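You operate a simulated robot arm through the tools that you are given. There is no shell and no other tool. Be economical: measure what you need, move in short steps, check, and stop when the job is done.

You are at the controls of a simulated robot arm. One attempt, no reset.

TASK
Slide the wide block back on to the ribs, then bring the post plate to mark two.
Fine: loosen the plate's thumb nut and run the plate out to mark nine first; the block, never lifted, ends one to five centimetres clear of the posts at its middle; tighten the nut after; the rest stays.
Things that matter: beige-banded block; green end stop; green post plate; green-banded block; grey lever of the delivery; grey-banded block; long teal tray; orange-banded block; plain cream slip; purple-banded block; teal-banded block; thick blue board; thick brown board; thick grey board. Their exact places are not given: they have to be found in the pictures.

It is judged by the outcome, as a careful person would: the job done as asked, and still so three seconds after it is handed in. It fails if anything else is knocked over, pushed out of place, dropped, spilled or broken.

THE ROBOT
A 6-joint arm with a fingered hand on a trunk, on a base that drives. Base frame: it is fixed to the floor where the robot stands at the start and does not move with it; the origin is under the middle of the robot, x ahead of it, y to its left, z up. Units: cm, degrees, N and s.
With the tool pointing down near the work surface it reaches from about 24 to 68 cm from the robot's upright axis, wherever it stands. Its first joint turns from -166.0 to 166.0 degrees. Places, roughly: green end stop [40, 60, 70]; green post plate [60, 0, 80]; green-banded block [-75, 150, 75]; grey lever of the delivery [80, 50, 50]; grey-banded block [-50, 125, 75]; long teal tray [-100, 125, 75]; orange-banded block [-100, 175, 75]; thumb nut of the end stop [60, 70, 70]; thumb nut of the post plate [50, 0, 70]; yellow push plate [20, 80, 70]. Payload 4 kg.
The tool frame sits at the grasp point between the pads (the TCP): z along the fingers, y along the line on which they close. The tips reach 2.6 cm beyond it. Largest opening 14.8 cm; the body of the gripper starts 7.3 cm behind the TCP. The gripper is a hand of 3 fingers: y runs from the thumb to the fingers, the wrist lies at [0, 0, -23.9] in the tool frame, and closing takes about 1.5 s.
Orientation is that of the tool frame in the base frame, as [roll, pitch, yaw] about the fixed x, y, z axes, in that order (R = Rz(yaw) Ry(pitch) Rx(roll)). With the fingers straight down and closing along the base's y, the tool's x points along the base's -x, its y along +y and its z along -z.

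THE INTERFACE
- The arm moves only by the tool move_arm. Its argument "motion" is a list of rows, each a list of 6 numbers: the shift along the tool's x, y, z in units of 25 mm (1.0 is 25 mm), then the turn, a rotation vector about the tool's x, y, z in units of 8 degrees (1.0 is 8 degrees). In form: [[x, y, z, ax, ay, az], ...]. A call has 1 to 8 rows; each row shifts and turns the commanded pose from where the row before left it, along the tool's axes as they then stand. "gripper" is the closure, from 0 (fully open) to 1 (shut), set as the call begins (left out, the last holds). A call with a number of a shift or a turn outside -1 to 1 is refused whole. Each row takes 0.2 s and may step no farther than 5 cm and 8.6 degrees from the row before; otherwise, or with a gripper value out of range, the whole call is refused. Where a pose cannot be reached the arm comes as near as it can. A force on the tool above 40 N (or 10 N above the force at the start of the call, whichever is more), or a blocked arm, ends the call early, and 0.2 s more pass. The fingers move at their own pace (about 15.3 cm/s each) and stop on an object; they squeeze with about 31 N. The grip force told is the motor's: it shows also when the fingers shut on nothing. Time passes only in rows, and 0.2 s behind the last, so rows that do not move let the fingers close. The reply holds the time, the measured pose of the TCP, the force on the tool along the base axes, the opening and the grip force, in the units named above and with some noise, with the torque about the TCP (base axes, N m) and any sound that the robot's microphone picked up, and new pictures: "show" is both (left out), scene, wrist or none.
- Cameras (640 x 400 px; columns grow to the right, rows downward): "scene" is now at [2.89, 24.11, 145.83]; the picture's right is [0.49, -0.87, 0.00], its down [-0.78, -0.44, -0.45] and it looks along [0.40, 0.22, -0.89] (base axes); focal length 249 px, centre (320, 200). "wrist" rides on the gripper at [6.8, -3.9, -9] in the tool frame; the picture's right is [0.50, 0.87, 0.00], its down [-0.66, 0.38, -0.65] and it looks along [-0.57, 0.33, 0.76] (tool axes); focal length 222 px, centre (320, 200).
- raise_lower(by): slides the trunk up (or, below 0, down) by that many cm; the arm and the scene camera ride with it, the base frame stays. It gives what a move gives, with no picture.
- drive_base(legs): drives the robot by 1 to 6 legs, each [ahead, left, turn to the left] in cm, cm and degrees, along the robot's own axes; the way and the turn of a leg run together, so that a leg with both is an arc; at most 150 cm and 180 degrees a leg. The arm and the cameras ride along, it lands a little off, and it stops where it bumps. It gives what a move gives, and a new picture of the scene camera.
- hand_shape(shape): the hand has 3 fingers and takes this shape, open, in about a second: jaw (thumb against the fingers, like two jaws); tri (thumb and two fingers); tip (a fingertip pinch); poke (one finger out to press); point (the index stretched); flat (the hand flat); cup (the hand cupped); fist (a fist). The gripper value then closes the fingers along that shape, each until it touches; the sizes above hold for jaw. It gives what a move gives, with no picture.
- head_to(pan, tilt): turns the head with the scene camera to pan (to the left, within 120 degrees either way) and tilt (down, from -29 to 69), counted from straight ahead of the robot. It gives what a move gives, and a new picture of the scene camera.
- probe_pixels(camera, pixels): there is no depth. For up to 12 entries [column, row, z] of the newest picture of that camera ("zoom" is the newest enlarged one), the place [x, y] in the base frame at which the ray of that pixel passes the height z, good to about 0.2 cm. It takes no simulated time.
- zoom(camera, box): a new picture of the part [left, top, right, bottom] of that camera's present view, enlarged. It takes no simulated time.
- hand_in(): hands the job in; it is judged then, once.

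Keep the steps short. Do not move on a guess: measure, check each grasp and each placing, and mend mistakes. In all there are 80 turns and 260 pictures (those below and enlarged ones count). Leave the gripper open and the arm clear of the work at the hand-in unless told otherwise, and finish with a single line.

The tools are called after "Request:" as name(argument=value, ...) on one line, values as JSON. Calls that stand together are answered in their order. move_arm: Moves the arm, as the interface text tells. Its arguments: {"type":"object","properties":{"motion":{"type":"array","items":{"type":"array","items":{"type":"number"}}},"gripper":{"type":"number"},"show":{"type":"string","enum":["both","scene","wrist","none"]}},"required":["motion"]} The other tools are called the same way: raise_lower (by) slides the trunk up or down; hand_shape (shape) gives the hand a shape; drive_base (legs) drives the base; head_to (pan, tilt) turns the head that bears the scene camera; probe_pixels (camera, pixels) gives the place at which the rays of pixels pass given heights; zoom (camera, box) takes an enlarged picture of a part of a camera's view; hand_in () hands the job in.

At the start:

```text
clock: 0.0
tool_pos: [49.25, 8.29, 99.3]
ee_rot: [179.9, 0.0, -180.0]
contact_force: [0.1, 0.1, 0.3]
torque: [0.01, 0.02, -0.01]
opening: 14.81
grasp_force: 0.1
shape: jaw
trunk travel left (down, up): [-22.5, 9.2]
robot x, y, heading: [0.03, -0.03, -0.1]
head pan, tilt: [29.3, 63.0]
```

scene: 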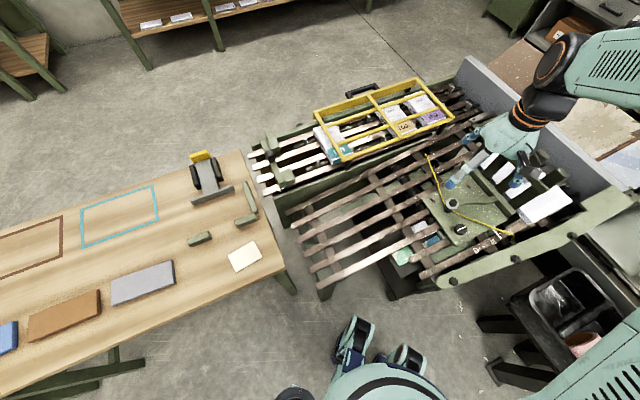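
wrist: 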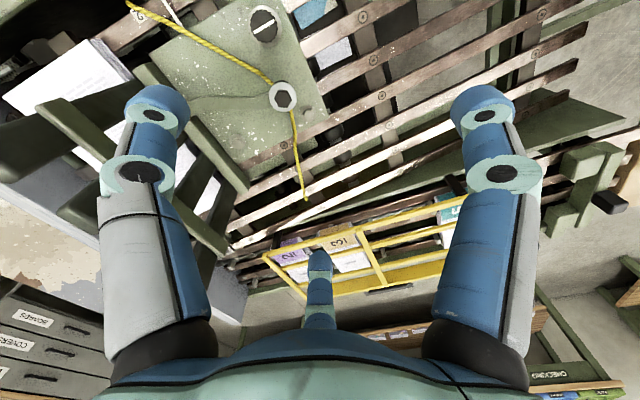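

I see the machine with ribs, the green plate with posts around scene px (480,200), and blocks near it. I zoom in to identify them.

Request:
zoom(camera="scene", box=[380, 110, 600, 290])

Request:
zoom(camera="scene", box=[230, 60, 470, 220])

Request:
zoom(camera="wrist", box=[0, 0, 360, 240])

```text
2.22 times, centred on (490, 200) of scene
```

zoom: 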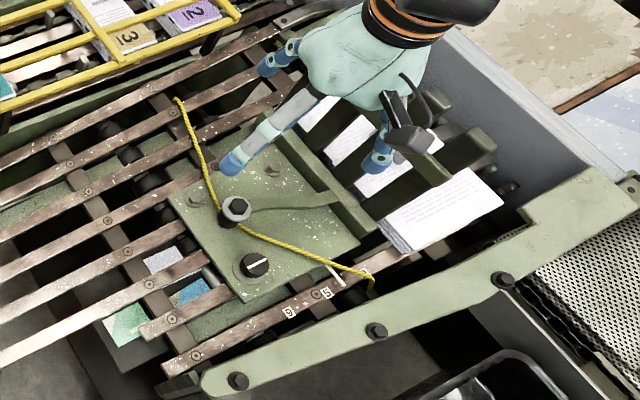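

```text
2.50 times, centred on (350, 140) of scene
```

zoom: 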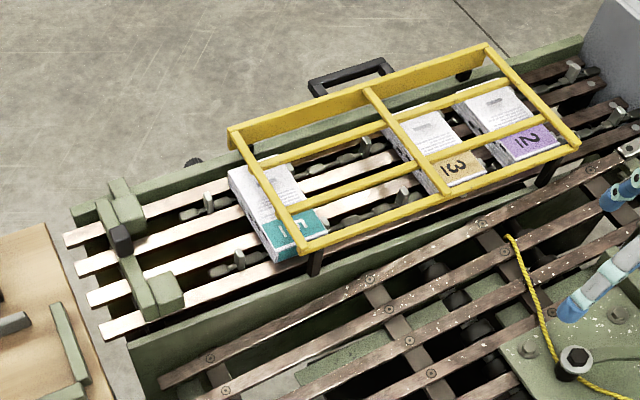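

```text
1.67 times, centred on (180, 120) of wrist
```

zoom: 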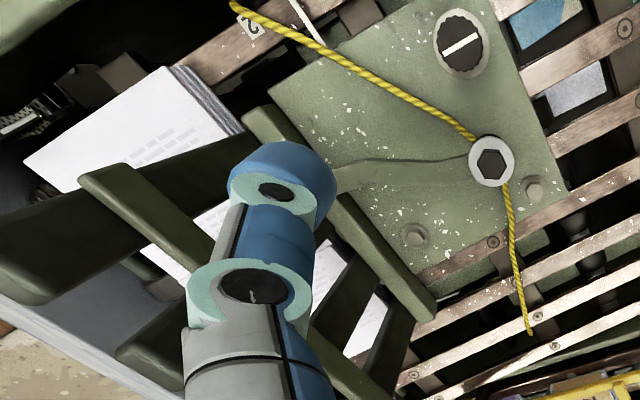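

I will move the hand away (towards +y, -x, staying high) to unveil the posts, and look.

Request:
move_arm(motion=[[1, 1, 0, 0, 0, 0], [1, 1, 0, 0, 0, 0], [1, 1, 0, 0, 0, 0], [0.5, 1, 0, 0, 0, 0], [0, 1, 0, 0, 0, 0], [0, 1, 0, 0, 0, 0], [0, 1, 0, 0, 0, 0], [0, 1, 0, 0, 0, 0]], show="none")

Request:
head_to(pan=0, tilt=60)

```text
clock: 1.8
tool_pos: [40.55, 28.43, 99.26]
ee_rot: [180.0, -0.1, 180.0]
contact_force: [0.1, 0.2, 0.5]
torque: [-0.02, -0.01, 0.04]
opening: 14.8
grasp_force: 0.0
shape: jaw
trunk travel left (down, up): [-22.5, 9.2]
robot x, y, heading: [0.05, 0.18, 0.1]
head pan, tilt: [29.3, 63.0]
```

```text
clock: 2.7
tool_pos: [40.55, 28.37, 99.35]
ee_rot: [179.9, 0.0, -180.0]
contact_force: [-0.1, -0.2, 0.4]
torque: [-0.04, 0.01, -0.04]
opening: 14.8
grasp_force: 0.0
shape: jaw
trunk travel left (down, up): [-22.5, 9.2]
robot x, y, heading: [-0.06, 0.71, -0.2]
head pan, tilt: [0.0, 60.0]
```

scene: 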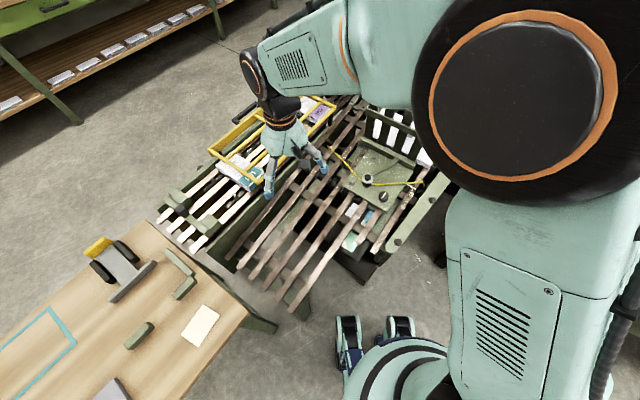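

Request:
zoom(camera="scene", box=[300, 90, 450, 270])

Request:
head_to(pan=20, tilt=50)

```text
2.22 times, centred on (375, 180) of scene
```

zoom: 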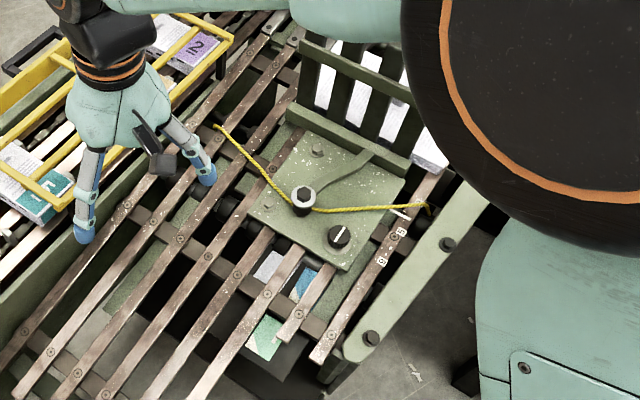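

```text
clock: 3.6
tool_pos: [40.64, 28.41, 99.18]
ee_rot: [180.0, 0.0, -179.9]
contact_force: [-0.3, 0.0, 0.6]
torque: [0.05, 0.01, 0.01]
opening: 14.8
grasp_force: 0.1
shape: jaw
trunk travel left (down, up): [-22.5, 9.2]
robot x, y, heading: [0.11, -0.27, 0.0]
head pan, tilt: [20.0, 50.0]
```

scene: 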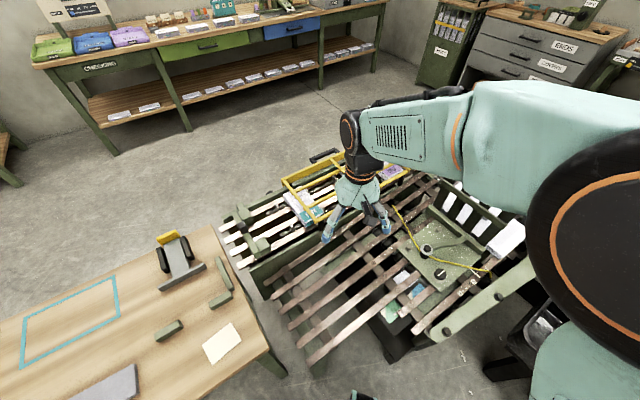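

Request:
zoom(camera="scene", box=[370, 160, 550, 340])

Request:
probe_pixels(camera="scene", pixels=[[428, 247, 72], [440, 273, 72], [312, 360, 70], [265, 282, 70], [404, 220, 72], [433, 207, 72], [485, 247, 72], [445, 288, 72], [440, 190, 80], [500, 212, 80], [507, 245, 75], [520, 235, 75]])

```text
2.22 times, centred on (460, 250) of scene
```

zoom: 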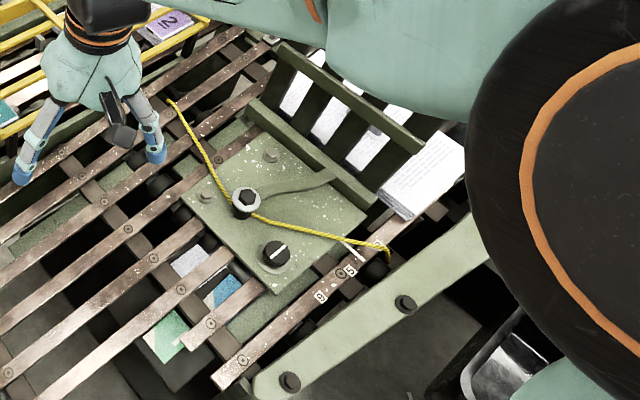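

```text
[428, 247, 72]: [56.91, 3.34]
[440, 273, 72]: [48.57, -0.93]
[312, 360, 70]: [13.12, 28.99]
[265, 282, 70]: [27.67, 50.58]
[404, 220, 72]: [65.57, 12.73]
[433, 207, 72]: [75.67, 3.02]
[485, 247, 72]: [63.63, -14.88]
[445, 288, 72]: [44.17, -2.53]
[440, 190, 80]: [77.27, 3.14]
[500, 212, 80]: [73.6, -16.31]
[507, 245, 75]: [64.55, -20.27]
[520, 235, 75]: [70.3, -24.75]
```

The block behind the posts is half hidden by the arm. I'll carry the hand high over to the right-hand side so that the wrist camera can look at it.

Request:
move_arm(motion=[[0, -1, 0, 0, 0, 0], [0, -1, 0, 0, 0, 0], [0, -1, 0, 0, 0, 0], [0, -1, 0, 0, 0, 0], [0, -1, 0, 0, 0, 0], [0, -1, 0, 0, 0, 0], [0, -1, 0, 0, 0, 0], [0, -1, 0, 0, 0, 0]], show="wrist")

Request:
move_arm(motion=[[0, -1, 0, 0, 0, 0], [0, -1, 0, 0, 0, 0], [0, -1, 0, 0, 0, 0], [0, -1, 0, 0, 0, 0], [0, -1, 0, 0, 0, 0], [0, -1, 0, 0, 0, 0], [0, -1, 0, 0, 0, 0], [0, -1, 0, 0, 0, 0]], show="wrist")

Request:
move_arm(motion=[[0, -1, 0, 0, 0, 0], [0, -1, 0, 0, 0, 0], [0, -1, 0, 0, 0, 0], [0, -1, 0, 0, 0, 0]], show="both")

```text
clock: 5.4
tool_pos: [40.61, 8.36, 99.25]
ee_rot: [179.9, 0.1, -179.9]
contact_force: [-0.5, -0.9, 0.7]
torque: [-0.04, 0.03, -0.02]
opening: 14.76
grasp_force: 0.0
shape: jaw
trunk travel left (down, up): [-22.5, 9.2]
robot x, y, heading: [0.05, -0.13, 0.1]
head pan, tilt: [20.0, 50.0]
```

wrist: 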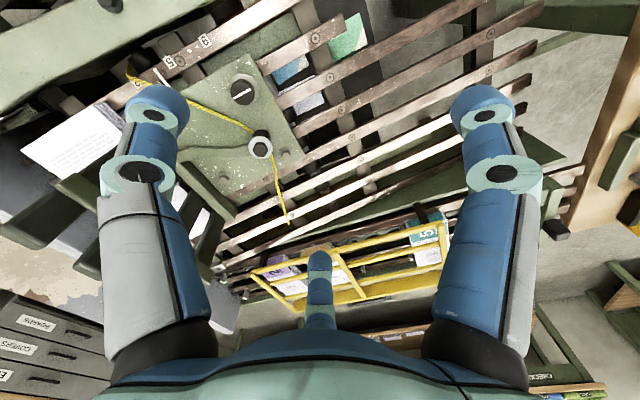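

```text
clock: 7.2
tool_pos: [40.5, -11.7, 99.27]
ee_rot: [179.9, 0.0, -179.9]
contact_force: [0.6, 0.8, 0.4]
torque: [0.04, -0.02, 0.03]
opening: 14.79
grasp_force: 0.0
shape: jaw
trunk travel left (down, up): [-22.5, 9.2]
robot x, y, heading: [0.01, 0.01, 0.1]
head pan, tilt: [20.0, 50.0]
```

wrist: 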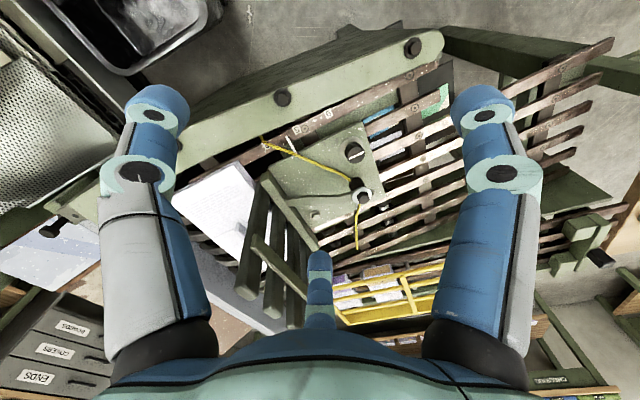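

```text
clock: 8.2
tool_pos: [40.49, -21.76, 99.23]
ee_rot: [179.9, -0.1, -179.9]
contact_force: [-0.3, 0.5, 0.2]
torque: [0.0, -0.02, 0.03]
opening: 14.79
grasp_force: 0.1
shape: jaw
trunk travel left (down, up): [-22.5, 9.2]
robot x, y, heading: [0.14, 0.28, -0.0]
head pan, tilt: [20.0, 50.0]
```

scene: 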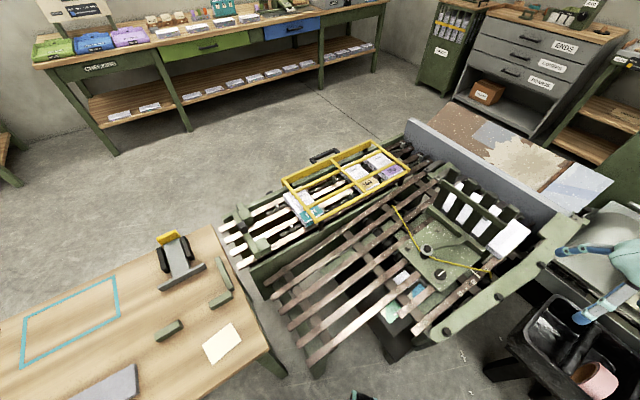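
wrist: 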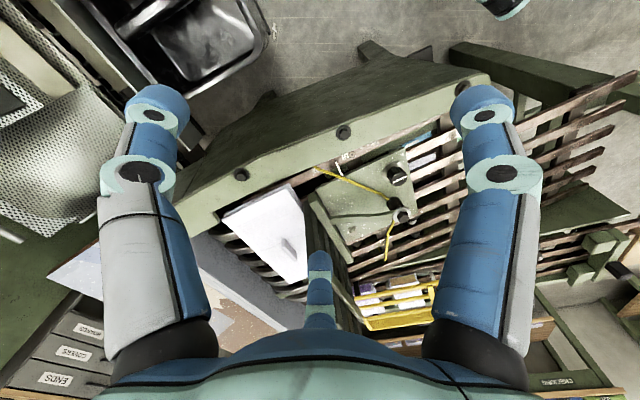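

Request:
zoom(camera="wrist", box=[180, 120, 440, 330])

Request:
zoom(camera="scene", box=[380, 160, 560, 340])

```text
1.90 times, centred on (310, 225) of wrist
```

zoom: 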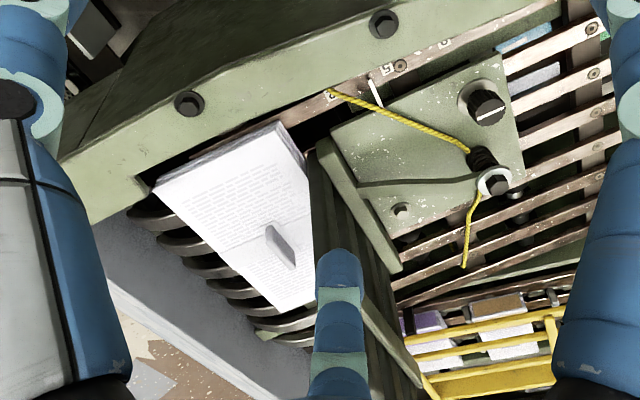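

```text
2.22 times, centred on (470, 250) of scene
```

zoom: 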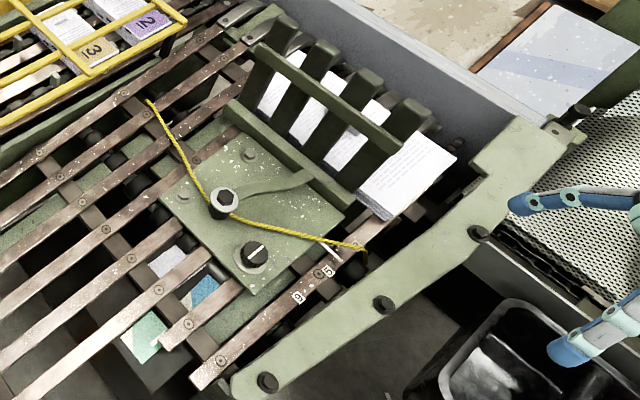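

I triangulate the hex knob, the slotted knob, and some other points using both cameras.

Request:
probe_pixels(camera="zoom", pixels=[[222, 199, 70], [222, 199, 80], [256, 253, 70], [256, 253, 80], [457, 158, 70], [457, 158, 80], [388, 213, 70], [388, 213, 80], [405, 145, 75], [405, 145, 90], [298, 298, 70], [327, 271, 70]])

Request:
probe_pixels(camera="wrist", pixels=[[403.2, 216, 70], [403.2, 216, 80], [398, 176.5, 70], [398, 176.5, 80], [223.5, 220, 70], [223.5, 220, 80], [302, 208, 70], [302, 208, 80], [376, 144, 70], [345, 156, 70], [316, 170, 70], [277, 280, 75]])

```text
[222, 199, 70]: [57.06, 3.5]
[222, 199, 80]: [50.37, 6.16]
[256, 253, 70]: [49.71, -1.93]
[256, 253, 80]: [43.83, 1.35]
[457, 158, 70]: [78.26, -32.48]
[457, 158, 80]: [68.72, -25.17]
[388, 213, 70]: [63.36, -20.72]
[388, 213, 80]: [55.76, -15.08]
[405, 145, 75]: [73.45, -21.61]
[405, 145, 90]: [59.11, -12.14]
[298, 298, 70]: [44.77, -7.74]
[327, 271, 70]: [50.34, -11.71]
```

```text
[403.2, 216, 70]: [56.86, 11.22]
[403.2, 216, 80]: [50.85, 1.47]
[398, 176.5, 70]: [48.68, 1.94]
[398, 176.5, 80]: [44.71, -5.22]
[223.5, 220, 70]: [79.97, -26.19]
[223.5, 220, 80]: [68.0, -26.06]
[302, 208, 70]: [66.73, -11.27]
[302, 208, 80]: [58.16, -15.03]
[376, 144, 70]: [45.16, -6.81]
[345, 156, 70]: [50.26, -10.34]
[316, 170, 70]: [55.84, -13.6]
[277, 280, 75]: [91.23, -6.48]
```

The slotted knob is at about (47.4,-0.7,73.7), ribs run at about -31°. I get a better view of the block and posts by moving the wrist camera forward.

Request:
move_arm(motion=[[-1, 0, 0, 0, 0, 0], [-1, 0, 0, 0, 0, 0], [-1, 0, 0, 0, 0, 0], [-1, 0, 0, 0, 0, 0], [-1, 0, 0, 0, 0, 0], [0, -1, 0, 0, 0, 0], [0, -1, 0, 0, 0, 0]], show="wrist")

Request:
zoom(camera="wrist", box=[180, 60, 480, 280])

Request:
zoom(camera="scene", box=[400, 215, 480, 295])

Request:
zoom(camera="scene", box=[440, 170, 540, 270])

```text
clock: 9.8
tool_pos: [53.09, -26.62, 99.26]
ee_rot: [179.9, 0.1, -179.9]
contact_force: [-0.3, 0.2, -0.5]
torque: [-0.01, 0.02, 0.02]
opening: 14.81
grasp_force: 0.0
shape: jaw
trunk travel left (down, up): [-22.5, 9.2]
robot x, y, heading: [-0.2, -0.19, -0.3]
head pan, tilt: [20.0, 50.0]
```

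wrist: 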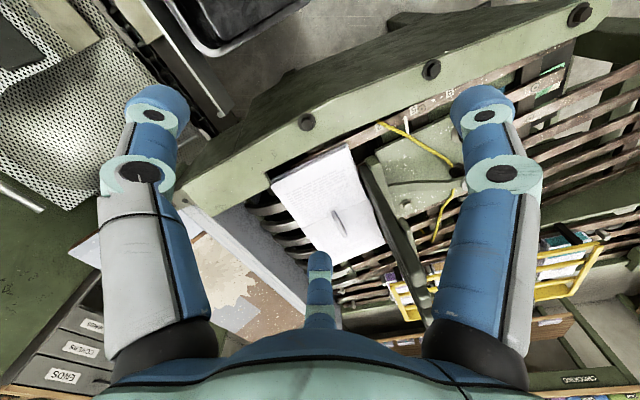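

```text
1.82 times, centred on (330, 170) of wrist
```

zoom: 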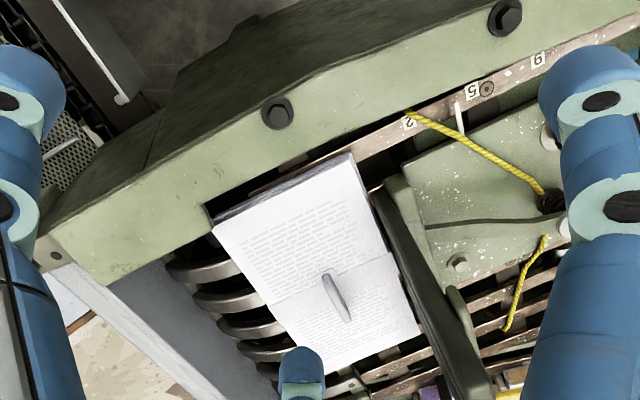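

```text
5.00 times, centred on (440, 255) of scene
```

zoom: 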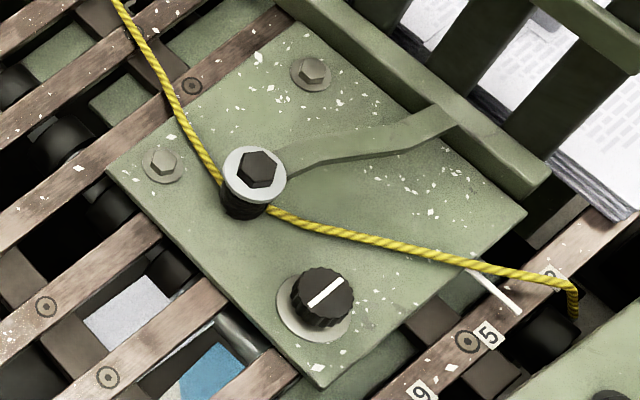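

```text
4.00 times, centred on (490, 220) of scene
```

zoom: 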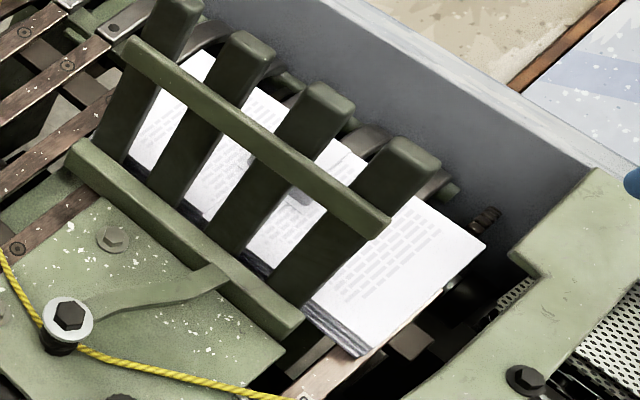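

Request:
probe_pixels(camera="zoom", pixels=[[378, 343, 75], [378, 343, 80], [487, 245, 75], [487, 245, 80], [203, 50, 75], [203, 50, 80], [362, 357, 72], [362, 357, 75], [303, 195, 80], [303, 195, 83], [298, 330, 75], [75, 145, 75]])

Request:
probe_pixels(camera="wrist", pixels=[[347.6, 145.3, 75], [347.6, 145.3, 80], [271.2, 185.4, 75], [271.2, 185.4, 80], [384.9, 243.1, 75], [384.9, 243.1, 80], [333, 211, 79], [345, 235, 79], [363, 157, 75], [432, 306, 75]])

```text
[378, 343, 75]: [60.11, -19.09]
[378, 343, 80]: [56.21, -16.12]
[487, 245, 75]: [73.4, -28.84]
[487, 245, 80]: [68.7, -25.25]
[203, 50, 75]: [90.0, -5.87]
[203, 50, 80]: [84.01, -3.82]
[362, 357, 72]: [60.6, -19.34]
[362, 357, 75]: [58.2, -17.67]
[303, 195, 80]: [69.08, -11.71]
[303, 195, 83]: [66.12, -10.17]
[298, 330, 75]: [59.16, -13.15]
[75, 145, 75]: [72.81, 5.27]
```

```text
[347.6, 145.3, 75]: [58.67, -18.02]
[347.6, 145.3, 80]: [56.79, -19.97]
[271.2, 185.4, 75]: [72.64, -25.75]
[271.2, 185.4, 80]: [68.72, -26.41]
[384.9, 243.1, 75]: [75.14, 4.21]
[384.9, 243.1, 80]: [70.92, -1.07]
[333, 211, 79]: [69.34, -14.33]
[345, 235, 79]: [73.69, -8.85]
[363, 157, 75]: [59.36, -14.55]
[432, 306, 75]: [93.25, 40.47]
```

Request:
zoom(camera="wrist", box=[240, 130, 420, 270])

Request:
zoom(camera="scene", box=[430, 170, 520, 230])

```text
2.86 times, centred on (330, 200) of wrist
```

zoom: 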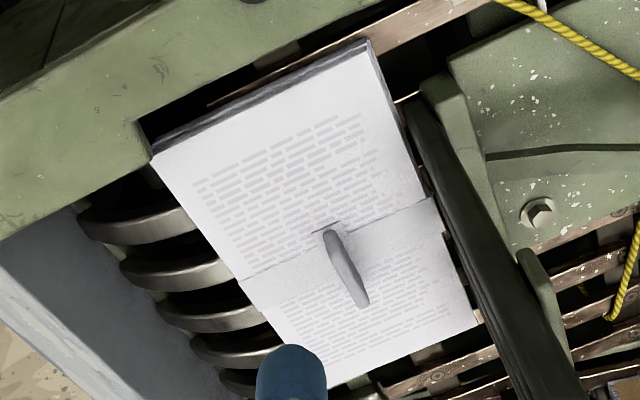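

```text
6.67 times, centred on (475, 200) of scene
```

zoom: 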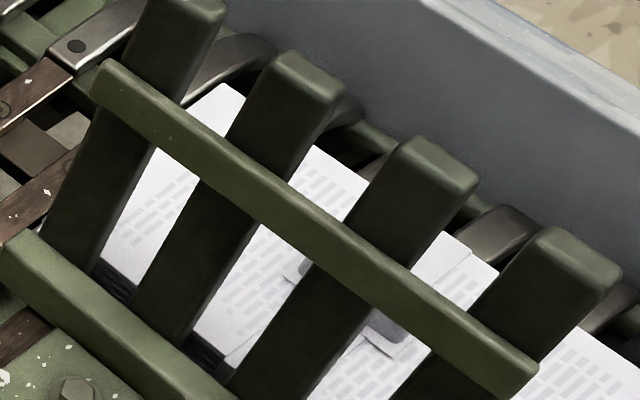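

Findings: thumb nut = knurled knob with white line at ≈(47.4,-0.7,73.7). The index sits about mark 4, and curved dark ribs are behind the block, so the block must be pushed away from the posts. I go above the nut with a half-closed jaw.

Request:
move_arm(motion=[[0, 1, 0, 0, 0, 0], [0, 1, 0, 0, 0, 0], [0, 1, 0, 0, 0, 0], [0, 1, 0, 0, 0, 0], [0, 1, 0, 0, 0, 0], [0, 1, 0, 0, 0, 0], [0, 1, 0, 0, 0, 0], [0.3, 1, 0, 0, 0, 0]], gripper=0.6, show="none")

Request:
move_arm(motion=[[1, 1, 0, 0, 0, 0], [1, 1, 0, 0, 0, 0], [0, 0.36, 0, 0, 0, 0], [0, 0, 1, 0, 0, 0], [0, 0, 1, 0, 0, 0], [0, 0, 1, 0, 0, 0]], show="both")

```text
clock: 11.6
tool_pos: [52.25, -6.52, 99.32]
ee_rot: [-180.0, 0.1, -179.9]
contact_force: [0.2, 0.3, -0.1]
torque: [-0.02, 0.01, -0.01]
opening: 5.96
grasp_force: 0.1
shape: jaw
trunk travel left (down, up): [-22.5, 9.2]
robot x, y, heading: [0.39, -0.0, -0.4]
head pan, tilt: [20.0, 50.0]
```

```text
clock: 13.0
tool_pos: [47.23, -0.8, 91.7]
ee_rot: [179.9, 0.0, -179.9]
contact_force: [0.5, 0.0, -0.3]
torque: [0.01, 0.03, -0.03]
opening: 5.95
grasp_force: 0.0
shape: jaw
trunk travel left (down, up): [-22.5, 9.2]
robot x, y, heading: [-0.42, -0.08, 0.3]
head pan, tilt: [20.0, 50.0]
```

scene: 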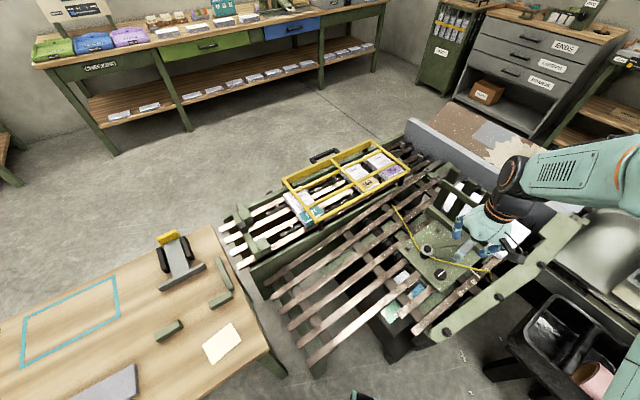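
wrist: 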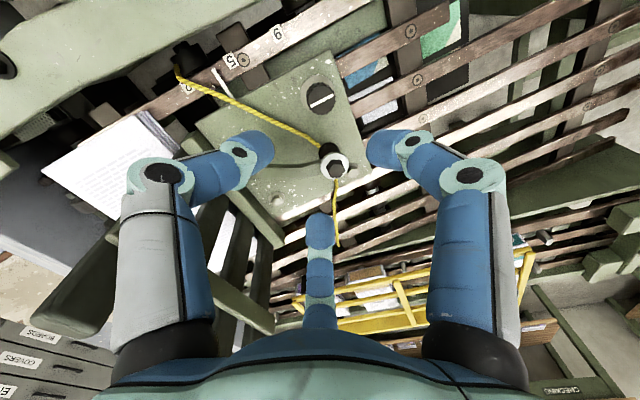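

The knob sits at wrist px (321,97); I refine its place.

Request:
zoom(camera="wrist", box=[160, 20, 420, 200])

Request:
zoom(camera="scene", box=[400, 215, 480, 295])

Request:
probe_pixels(camera="wrist", pixels=[[321, 97, 73.5], [321, 97, 72], [231, 59, 71], [278, 31, 71], [187, 87, 71], [225, 88, 71], [217, 70, 71], [335, 165, 76]])

```text
2.22 times, centred on (290, 110) of wrist
```

zoom: 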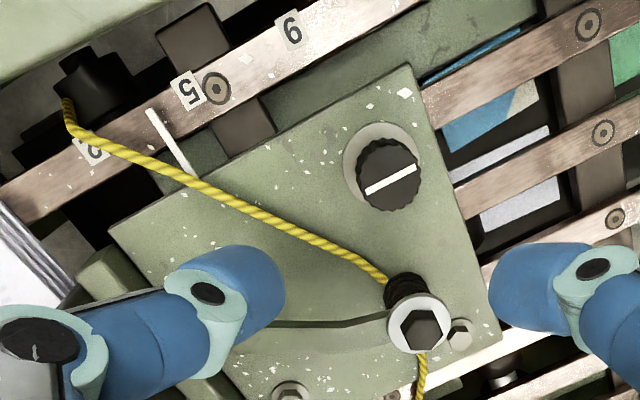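

```text
5.00 times, centred on (440, 255) of scene
```

zoom: 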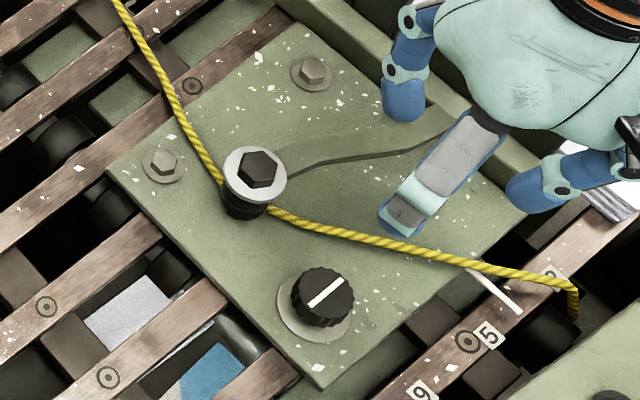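

```text
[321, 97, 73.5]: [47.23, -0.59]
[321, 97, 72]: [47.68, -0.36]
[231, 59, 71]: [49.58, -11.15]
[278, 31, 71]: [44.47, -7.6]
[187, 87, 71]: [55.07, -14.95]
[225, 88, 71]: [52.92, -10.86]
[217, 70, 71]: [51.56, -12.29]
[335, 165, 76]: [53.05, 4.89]
```

Descending on the nut (TCP to z≈75).

Request:
move_arm(motion=[[0, 0.08, 1, 0, 0, 0], [0, 0, 1, 0, 0, 0], [0, 0, 1, 0, 0, 0], [0, 0, 1, 0, 0, 0], [0, 0, 1, 0, 0, 0], [0, 0, 1, 0, 0, 0], [0, 0, 0.5, 0, 0, 0]], show="both")

Request:
zoom(camera="scene", box=[400, 215, 480, 295])

```text
clock: 14.6
tool_pos: [47.19, -0.54, 75.6]
ee_rot: [180.0, 0.1, -180.0]
contact_force: [-0.4, 0.6, -0.5]
torque: [0.04, 0.01, 0.01]
opening: 5.96
grasp_force: 0.2
shape: jaw
trunk travel left (down, up): [-22.5, 9.2]
robot x, y, heading: [0.05, -0.22, -0.0]
head pan, tilt: [20.0, 50.0]
```

scene: 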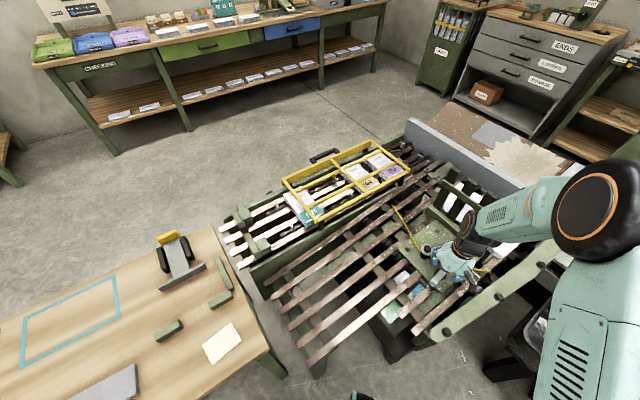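
wrist: 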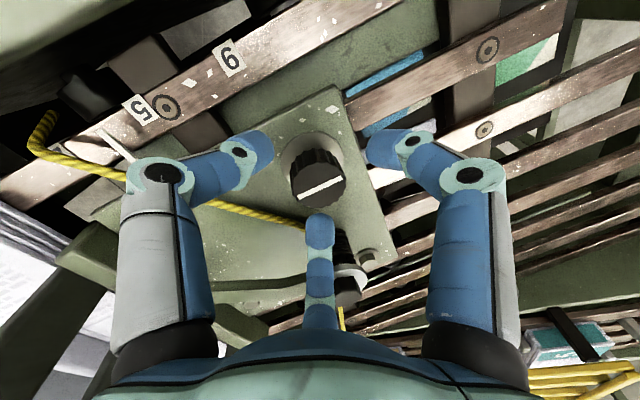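

```text
5.00 times, centred on (440, 255) of scene
```

zoom: 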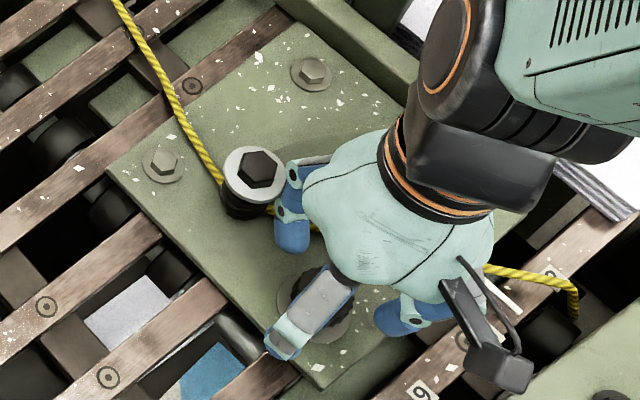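

The nut lies between the three digits. Lower a touch more and close on it.

Request:
move_arm(motion=[[0, 0, 0.35, 0, 0, 0], [0, 0, 0, 0, 0, 0]], show="none")

Request:
move_arm(motion=[[0, 0, 0, 0, 0, 0], [0, 0, 0, 0, 0, 0], [0, 0, 0, 0, 0, 0], [0, 0, 0, 0, 0, 0], [0, 0, 0, 0, 0, 0], [0, 0, 0, 0, 0, 0], [0, 0, 0, 0, 0, 0]], gripper=1, show="both")

Request:
zoom(camera="scene", box=[400, 215, 480, 295])

```text
clock: 15.2
tool_pos: [47.3, -0.54, 74.67]
ee_rot: [179.9, 0.1, -179.9]
contact_force: [0.0, 0.7, 0.4]
torque: [-0.02, -0.02, 0.03]
opening: 5.97
grasp_force: 0.0
shape: jaw
trunk travel left (down, up): [-22.5, 9.2]
robot x, y, heading: [0.31, -0.11, -0.1]
head pan, tilt: [20.0, 50.0]
```

```text
clock: 16.8
tool_pos: [47.36, -0.39, 74.64]
ee_rot: [179.9, 0.0, -179.9]
contact_force: [-3.6, -1.3, -8.9]
torque: [-0.12, 0.03, -0.07]
opening: 2.82
grasp_force: 30.9
shape: jaw
trunk travel left (down, up): [-22.5, 9.2]
robot x, y, heading: [-0.27, -0.08, 0.1]
head pan, tilt: [20.0, 50.0]
```

scene: 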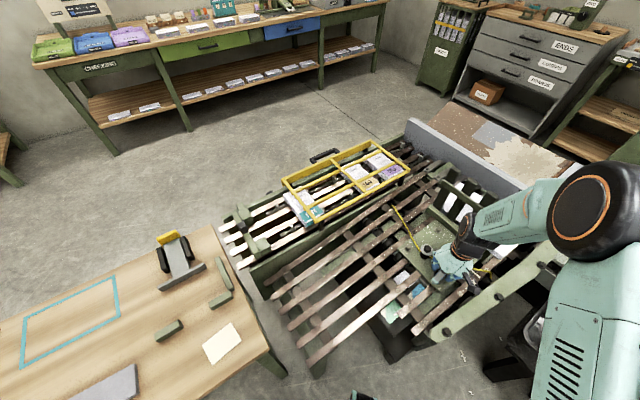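
wrist: 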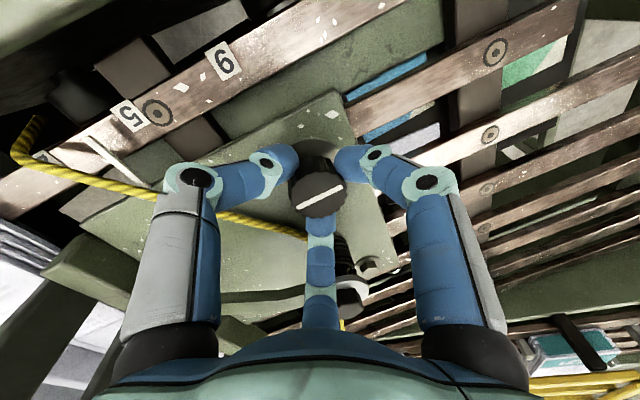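

```text
5.00 times, centred on (440, 255) of scene
```

zoom: 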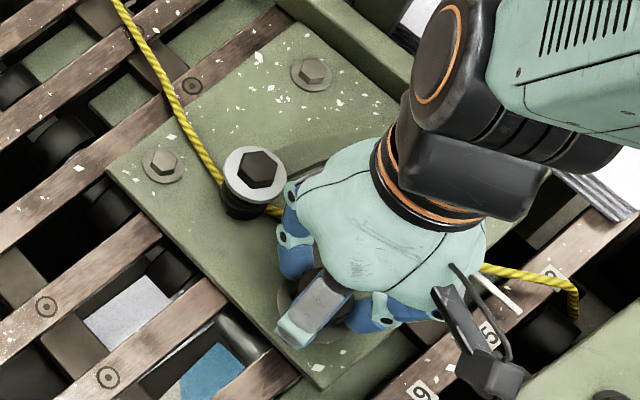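

The nut is held (opening 2.82). Turn it counter-clockwise seen from above (negative about the tool's z).

Request:
move_arm(motion=[[0, 0, 0, 0, 0, -1], [0, 0, 0, 0, 0, -1], [0, 0, 0, 0, 0, -1], [0, 0, 0, 0, 0, -1], [0, 0, 0, 0, 0, -1], [0, 0, 0, 0, 0, -1], [0, 0, 0, 0, 0, -1]], show="wrist")

```text
clock: 18.4
tool_pos: [47.14, -0.58, 74.64]
ee_rot: [-179.9, 0.1, -123.8]
contact_force: [-8.9, -17.2, -2.5]
torque: [-0.9, 0.1, -0.14]
opening: 2.73
grasp_force: 31.4
shape: jaw
trunk travel left (down, up): [-22.5, 9.2]
robot x, y, heading: [0.25, -0.02, 0.0]
head pan, tilt: [20.0, 50.0]
```

wrist: 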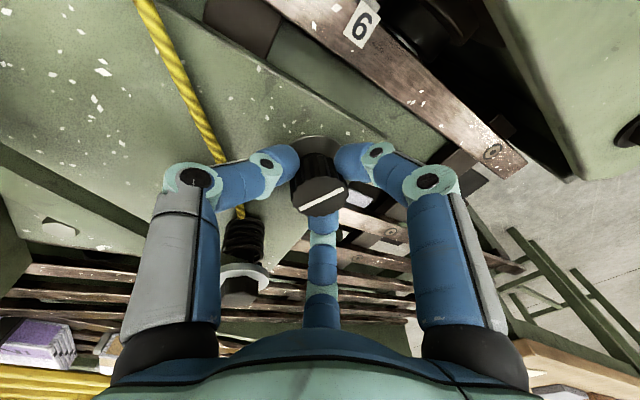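

The nut turned with the hand. I keep turning.

Request:
move_arm(motion=[[0, 0, 0, 0, 0, -1], [0, 0, 0, 0, 0, -1], [0, 0, 0, 0, 0, -1], [0, 0, 0, 0, 0, -1], [0, 0, 0, 0, 0, -1], [0, 0, 0, 0, 0, -1], [0, 0, 0, 0, 0, -1]], show="wrist")

```text
clock: 19.5
tool_pos: [46.18, 1.26, 74.19]
ee_rot: [179.7, -1.9, -90.6]
contact_force: [-17.1, -12.0, 7.2]
torque: [-0.64, 0.32, -0.04]
opening: 2.74
grasp_force: 31.2
shape: jaw
out of reach, approached as far as the arm can: row 4, 5
trunk travel left (down, up): [-22.5, 9.2]
robot x, y, heading: [-0.06, 0.15, -0.4]
head pan, tilt: [20.0, 50.0]
stopped in row 5: the force on the tool passed its limit at 42 N (the readings are from after the stop); the commanded pose is now the measured one
```

wrist: 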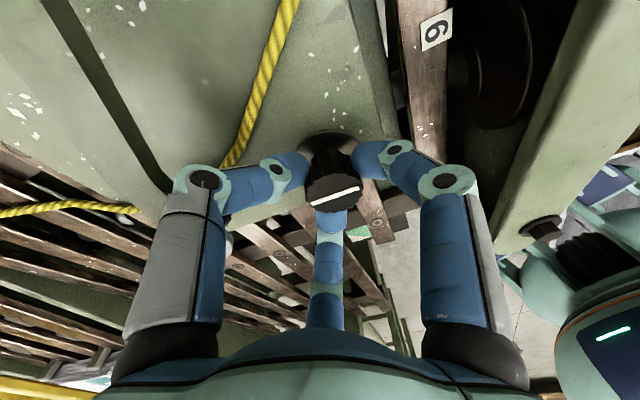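

The wrist reached its limit after ~90°, and the hand shifted along the rails (-s), so the plate appears loose already. I release, rise and look.

Request:
move_arm(motion=[[0, 0, 0, 0, 0, 0], [0, 0, 0, 0, 0, 0], [0, 0, 0, 0, 0, 0], [0, 0, -1, 0, 0, 0], [0, 0, -1, 0, 0, 0], [0, 0, -1, 0, 0, 0], [0, 0, 0, 0, 0, 1]], gripper=0.6, show="wrist")

Request:
move_arm(motion=[[0, 0, -1, 0, 0, 1], [0, 0, -1, 0, 0, 1], [0, 0, -1, 0, 0, 1], [0, 0, -1, 0, 0, 1], [0, 0, 0, 0, 0, 1], [0, 0, 0, 0, 0, 1]], show="both")

Request:
zoom(camera="scene", box=[400, 205, 490, 295])

```text
clock: 21.1
tool_pos: [46.44, 1.75, 81.76]
ee_rot: [-179.9, -1.6, -98.7]
contact_force: [-0.5, 0.2, 0.5]
torque: [0.02, -0.03, -0.03]
opening: 5.91
grasp_force: 0.1
shape: jaw
trunk travel left (down, up): [-22.5, 9.2]
robot x, y, heading: [0.02, 0.15, -0.1]
head pan, tilt: [20.0, 50.0]
```

wrist: 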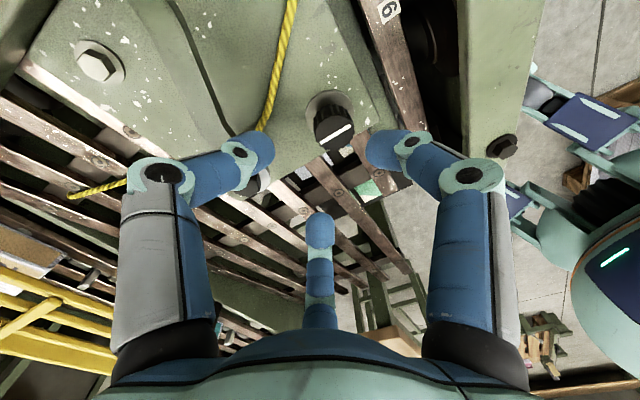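

```text
clock: 22.5
tool_pos: [46.57, 1.96, 91.9]
ee_rot: [-178.6, -1.0, -146.8]
contact_force: [0.2, 0.3, -0.2]
torque: [0.03, 0.02, 0.01]
opening: 5.88
grasp_force: 0.1
shape: jaw
trunk travel left (down, up): [-22.5, 9.2]
robot x, y, heading: [-0.14, 0.23, -0.1]
head pan, tilt: [20.0, 50.0]
```

scene: 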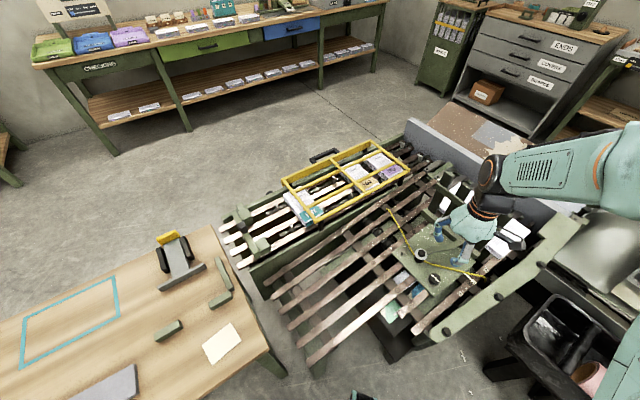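
wrist: 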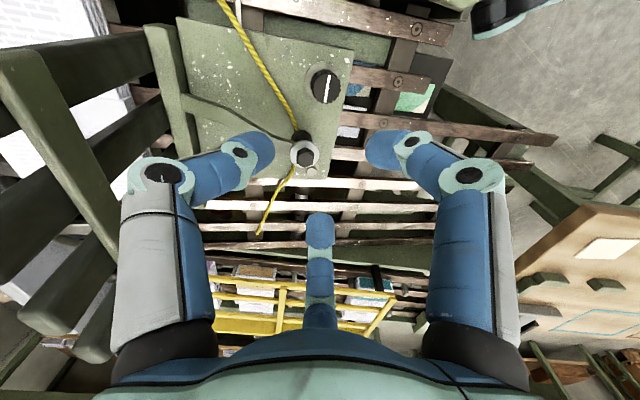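

```text
4.44 times, centred on (445, 250) of scene
```

zoom: 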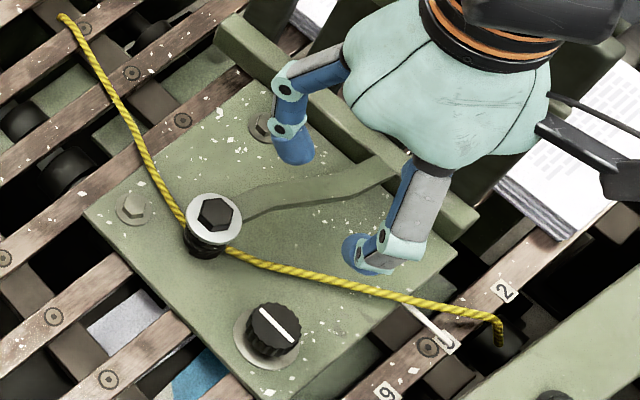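

The plate slid to mark 5, so it's loose. Locate the nut anew.

Request:
probe_pixels(camera="wrist", pixels=[[325, 86, 73.5], [305, 156, 76]])

Request:
probe_pixels(camera="zoom", pixels=[[274, 325, 73.5], [213, 213, 76.2], [388, 393, 71], [449, 343, 71], [505, 291, 71], [437, 336, 71]])

```text
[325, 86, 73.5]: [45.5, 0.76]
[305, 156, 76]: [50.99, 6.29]
```

```text
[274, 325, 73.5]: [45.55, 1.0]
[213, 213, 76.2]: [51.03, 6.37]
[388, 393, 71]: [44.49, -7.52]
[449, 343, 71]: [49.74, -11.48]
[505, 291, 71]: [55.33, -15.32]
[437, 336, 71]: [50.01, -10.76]
```

Straighten the slight tilt, go to the nut at (45.55,0.95), descend and grip.

Request:
move_arm(motion=[[0.56, -0.11, 0, -0.18, -0.118, 0], [0, 0, 1, 0, 0, 0], [0, 0, 1, 0, 0, 0], [0, 0, 1, 0, 0, 0], [0, 0, 1, 0, 0, 0], [0, 0, 1, 0, 0, 0], [0, 0, 1, 0, 0, 0]], show="wrist")

```text
clock: 24.1
tool_pos: [45.65, 0.98, 76.67]
ee_rot: [179.9, -0.1, -146.5]
contact_force: [0.2, 0.8, 0.3]
torque: [0.0, -0.03, 0.02]
opening: 5.88
grasp_force: 0.1
shape: jaw
trunk travel left (down, up): [-22.5, 9.2]
robot x, y, heading: [-0.1, -0.1, -0.1]
head pan, tilt: [20.0, 50.0]
```

wrist: 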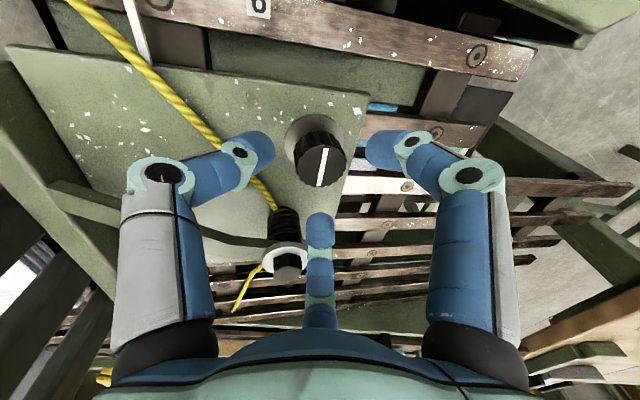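

Request:
move_arm(motion=[[0, 0, 0.8, 0, 0, 0]], show="none")

Request:
move_arm(motion=[[0, 0, 0, 0, 0, 0], [0, 0, 0, 0, 0, 0], [0, 0, 0, 0, 0, 0], [0, 0, 0, 0, 0, 0], [0, 0, 0, 0, 0, 0], [0, 0, 0, 0, 0, 0]], gripper=1, show="wrist")

```text
clock: 24.5
tool_pos: [45.4, 0.99, 74.85]
ee_rot: [179.9, 0.0, -146.6]
contact_force: [-1.0, 0.4, -0.3]
torque: [-0.01, -0.01, 0.01]
opening: 5.91
grasp_force: 0.0
shape: jaw
trunk travel left (down, up): [-22.5, 9.2]
robot x, y, heading: [-0.1, 0.03, -0.1]
head pan, tilt: [20.0, 50.0]
```

```text
clock: 25.9
tool_pos: [45.48, 1.1, 74.85]
ee_rot: [179.8, -0.1, -146.7]
contact_force: [0.1, -0.9, -7.2]
torque: [-0.1, -0.11, -0.01]
opening: 2.82
grasp_force: 31.4
shape: jaw
trunk travel left (down, up): [-22.5, 9.2]
robot x, y, heading: [-0.25, 0.11, 0.0]
head pan, tilt: [20.0, 50.0]
```

wrist: 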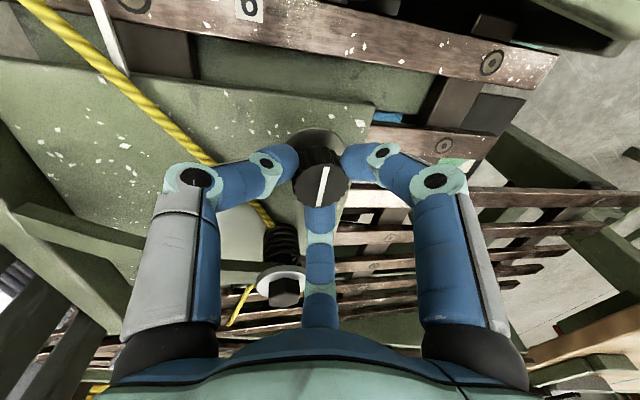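

Drag the plate outward along the rails 5 cm.

Request:
move_arm(motion=[[0.19, 0.46, 0, 0, 0, 0], [0.19, 0.46, 0, 0, 0, 0], [0.19, 0.46, 0, 0, 0, 0], [0.19, 0.46, 0, 0, 0, 0]], show="wrist")

Request:
zoom(camera="wrist", box=[0, 0, 320, 200])

Request:
zoom(camera="scene", box=[390, 205, 490, 305])

```text
clock: 26.6
tool_pos: [43.13, 2.53, 74.53]
ee_rot: [179.9, -0.3, -146.7]
contact_force: [8.0, 1.5, -33.7]
torque: [0.0, -0.28, 0.08]
opening: 2.62
grasp_force: 31.2
shape: jaw
trunk travel left (down, up): [-22.5, 9.2]
robot x, y, heading: [-0.11, -0.06, -0.1]
head pan, tilt: [20.0, 50.0]
stopped in row 3: the force on the tool passed its limit at 42 N (the readings are from after the stop); the commanded pose is now the measured one
```

wrist: 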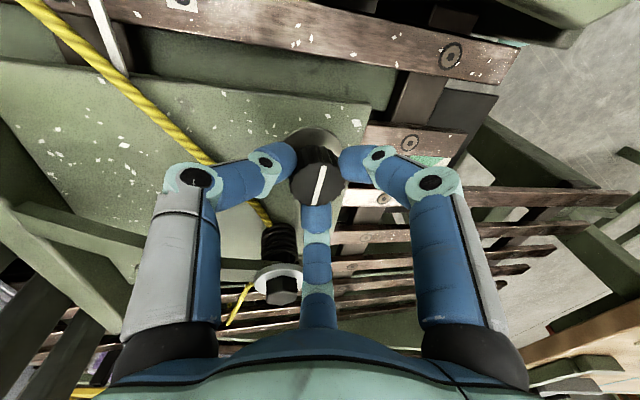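

```text
2.00 times, centred on (160, 100) of wrist
```

zoom: 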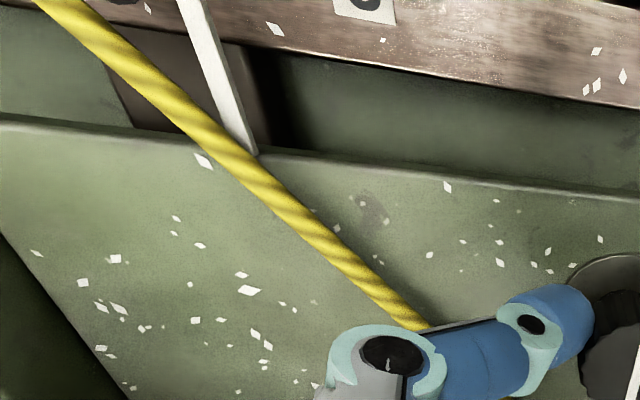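

```text
4.00 times, centred on (440, 255) of scene
```

zoom: 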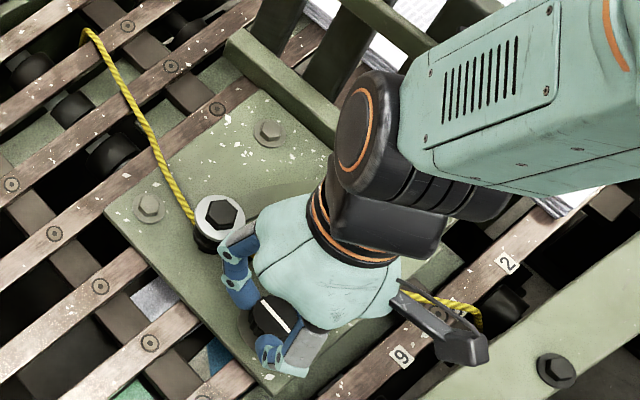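

The plate follows (2.7 cm), with a vertical strain. I continue in smaller steps, easing the hand down slightly.

Request:
move_arm(motion=[[0.08, 0.18, 0.08, 0, 0, 0], [0.08, 0.18, 0.04, 0, 0, 0], [0.08, 0.18, 0.0, 0, 0, 0], [0.08, 0.18, 0, 0, 0, 0], [0.08, 0.18, 0, 0, 0, 0], [0.08, 0.18, 0, 0, 0, 0], [0.08, 0.18, 0, 0, 0, 0]], show="wrist")

Request:
zoom(camera="wrist", box=[0, 0, 320, 200])

```text
clock: 27.7
tool_pos: [41.62, 3.78, 74.16]
ee_rot: [180.0, -0.2, -146.6]
contact_force: [11.5, 2.9, -33.2]
torque: [0.06, -0.3, 0.04]
opening: 2.56
grasp_force: 30.8
shape: jaw
trunk travel left (down, up): [-22.5, 9.2]
robot x, y, heading: [-0.07, 0.13, 0.0]
head pan, tilt: [20.0, 50.0]
stopped in row 5: the force on the tool passed its limit at 46 N (the readings are from after the stop); the commanded pose is now the measured one
```

wrist: 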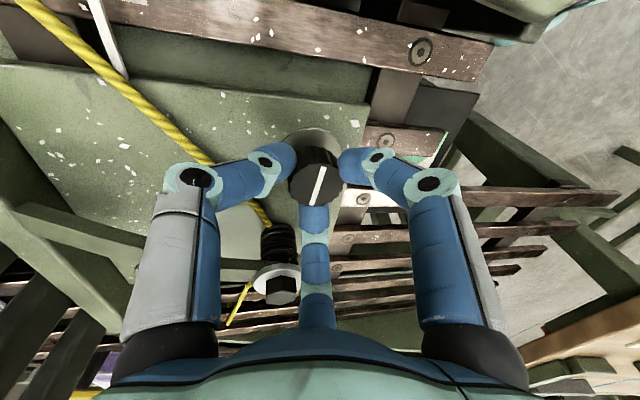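

```text
2.00 times, centred on (160, 100) of wrist
```

zoom: 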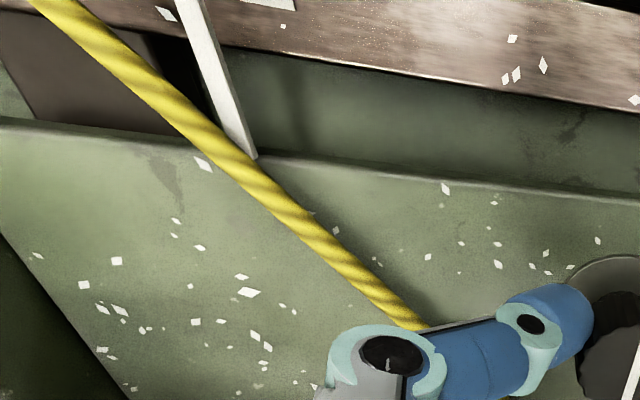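

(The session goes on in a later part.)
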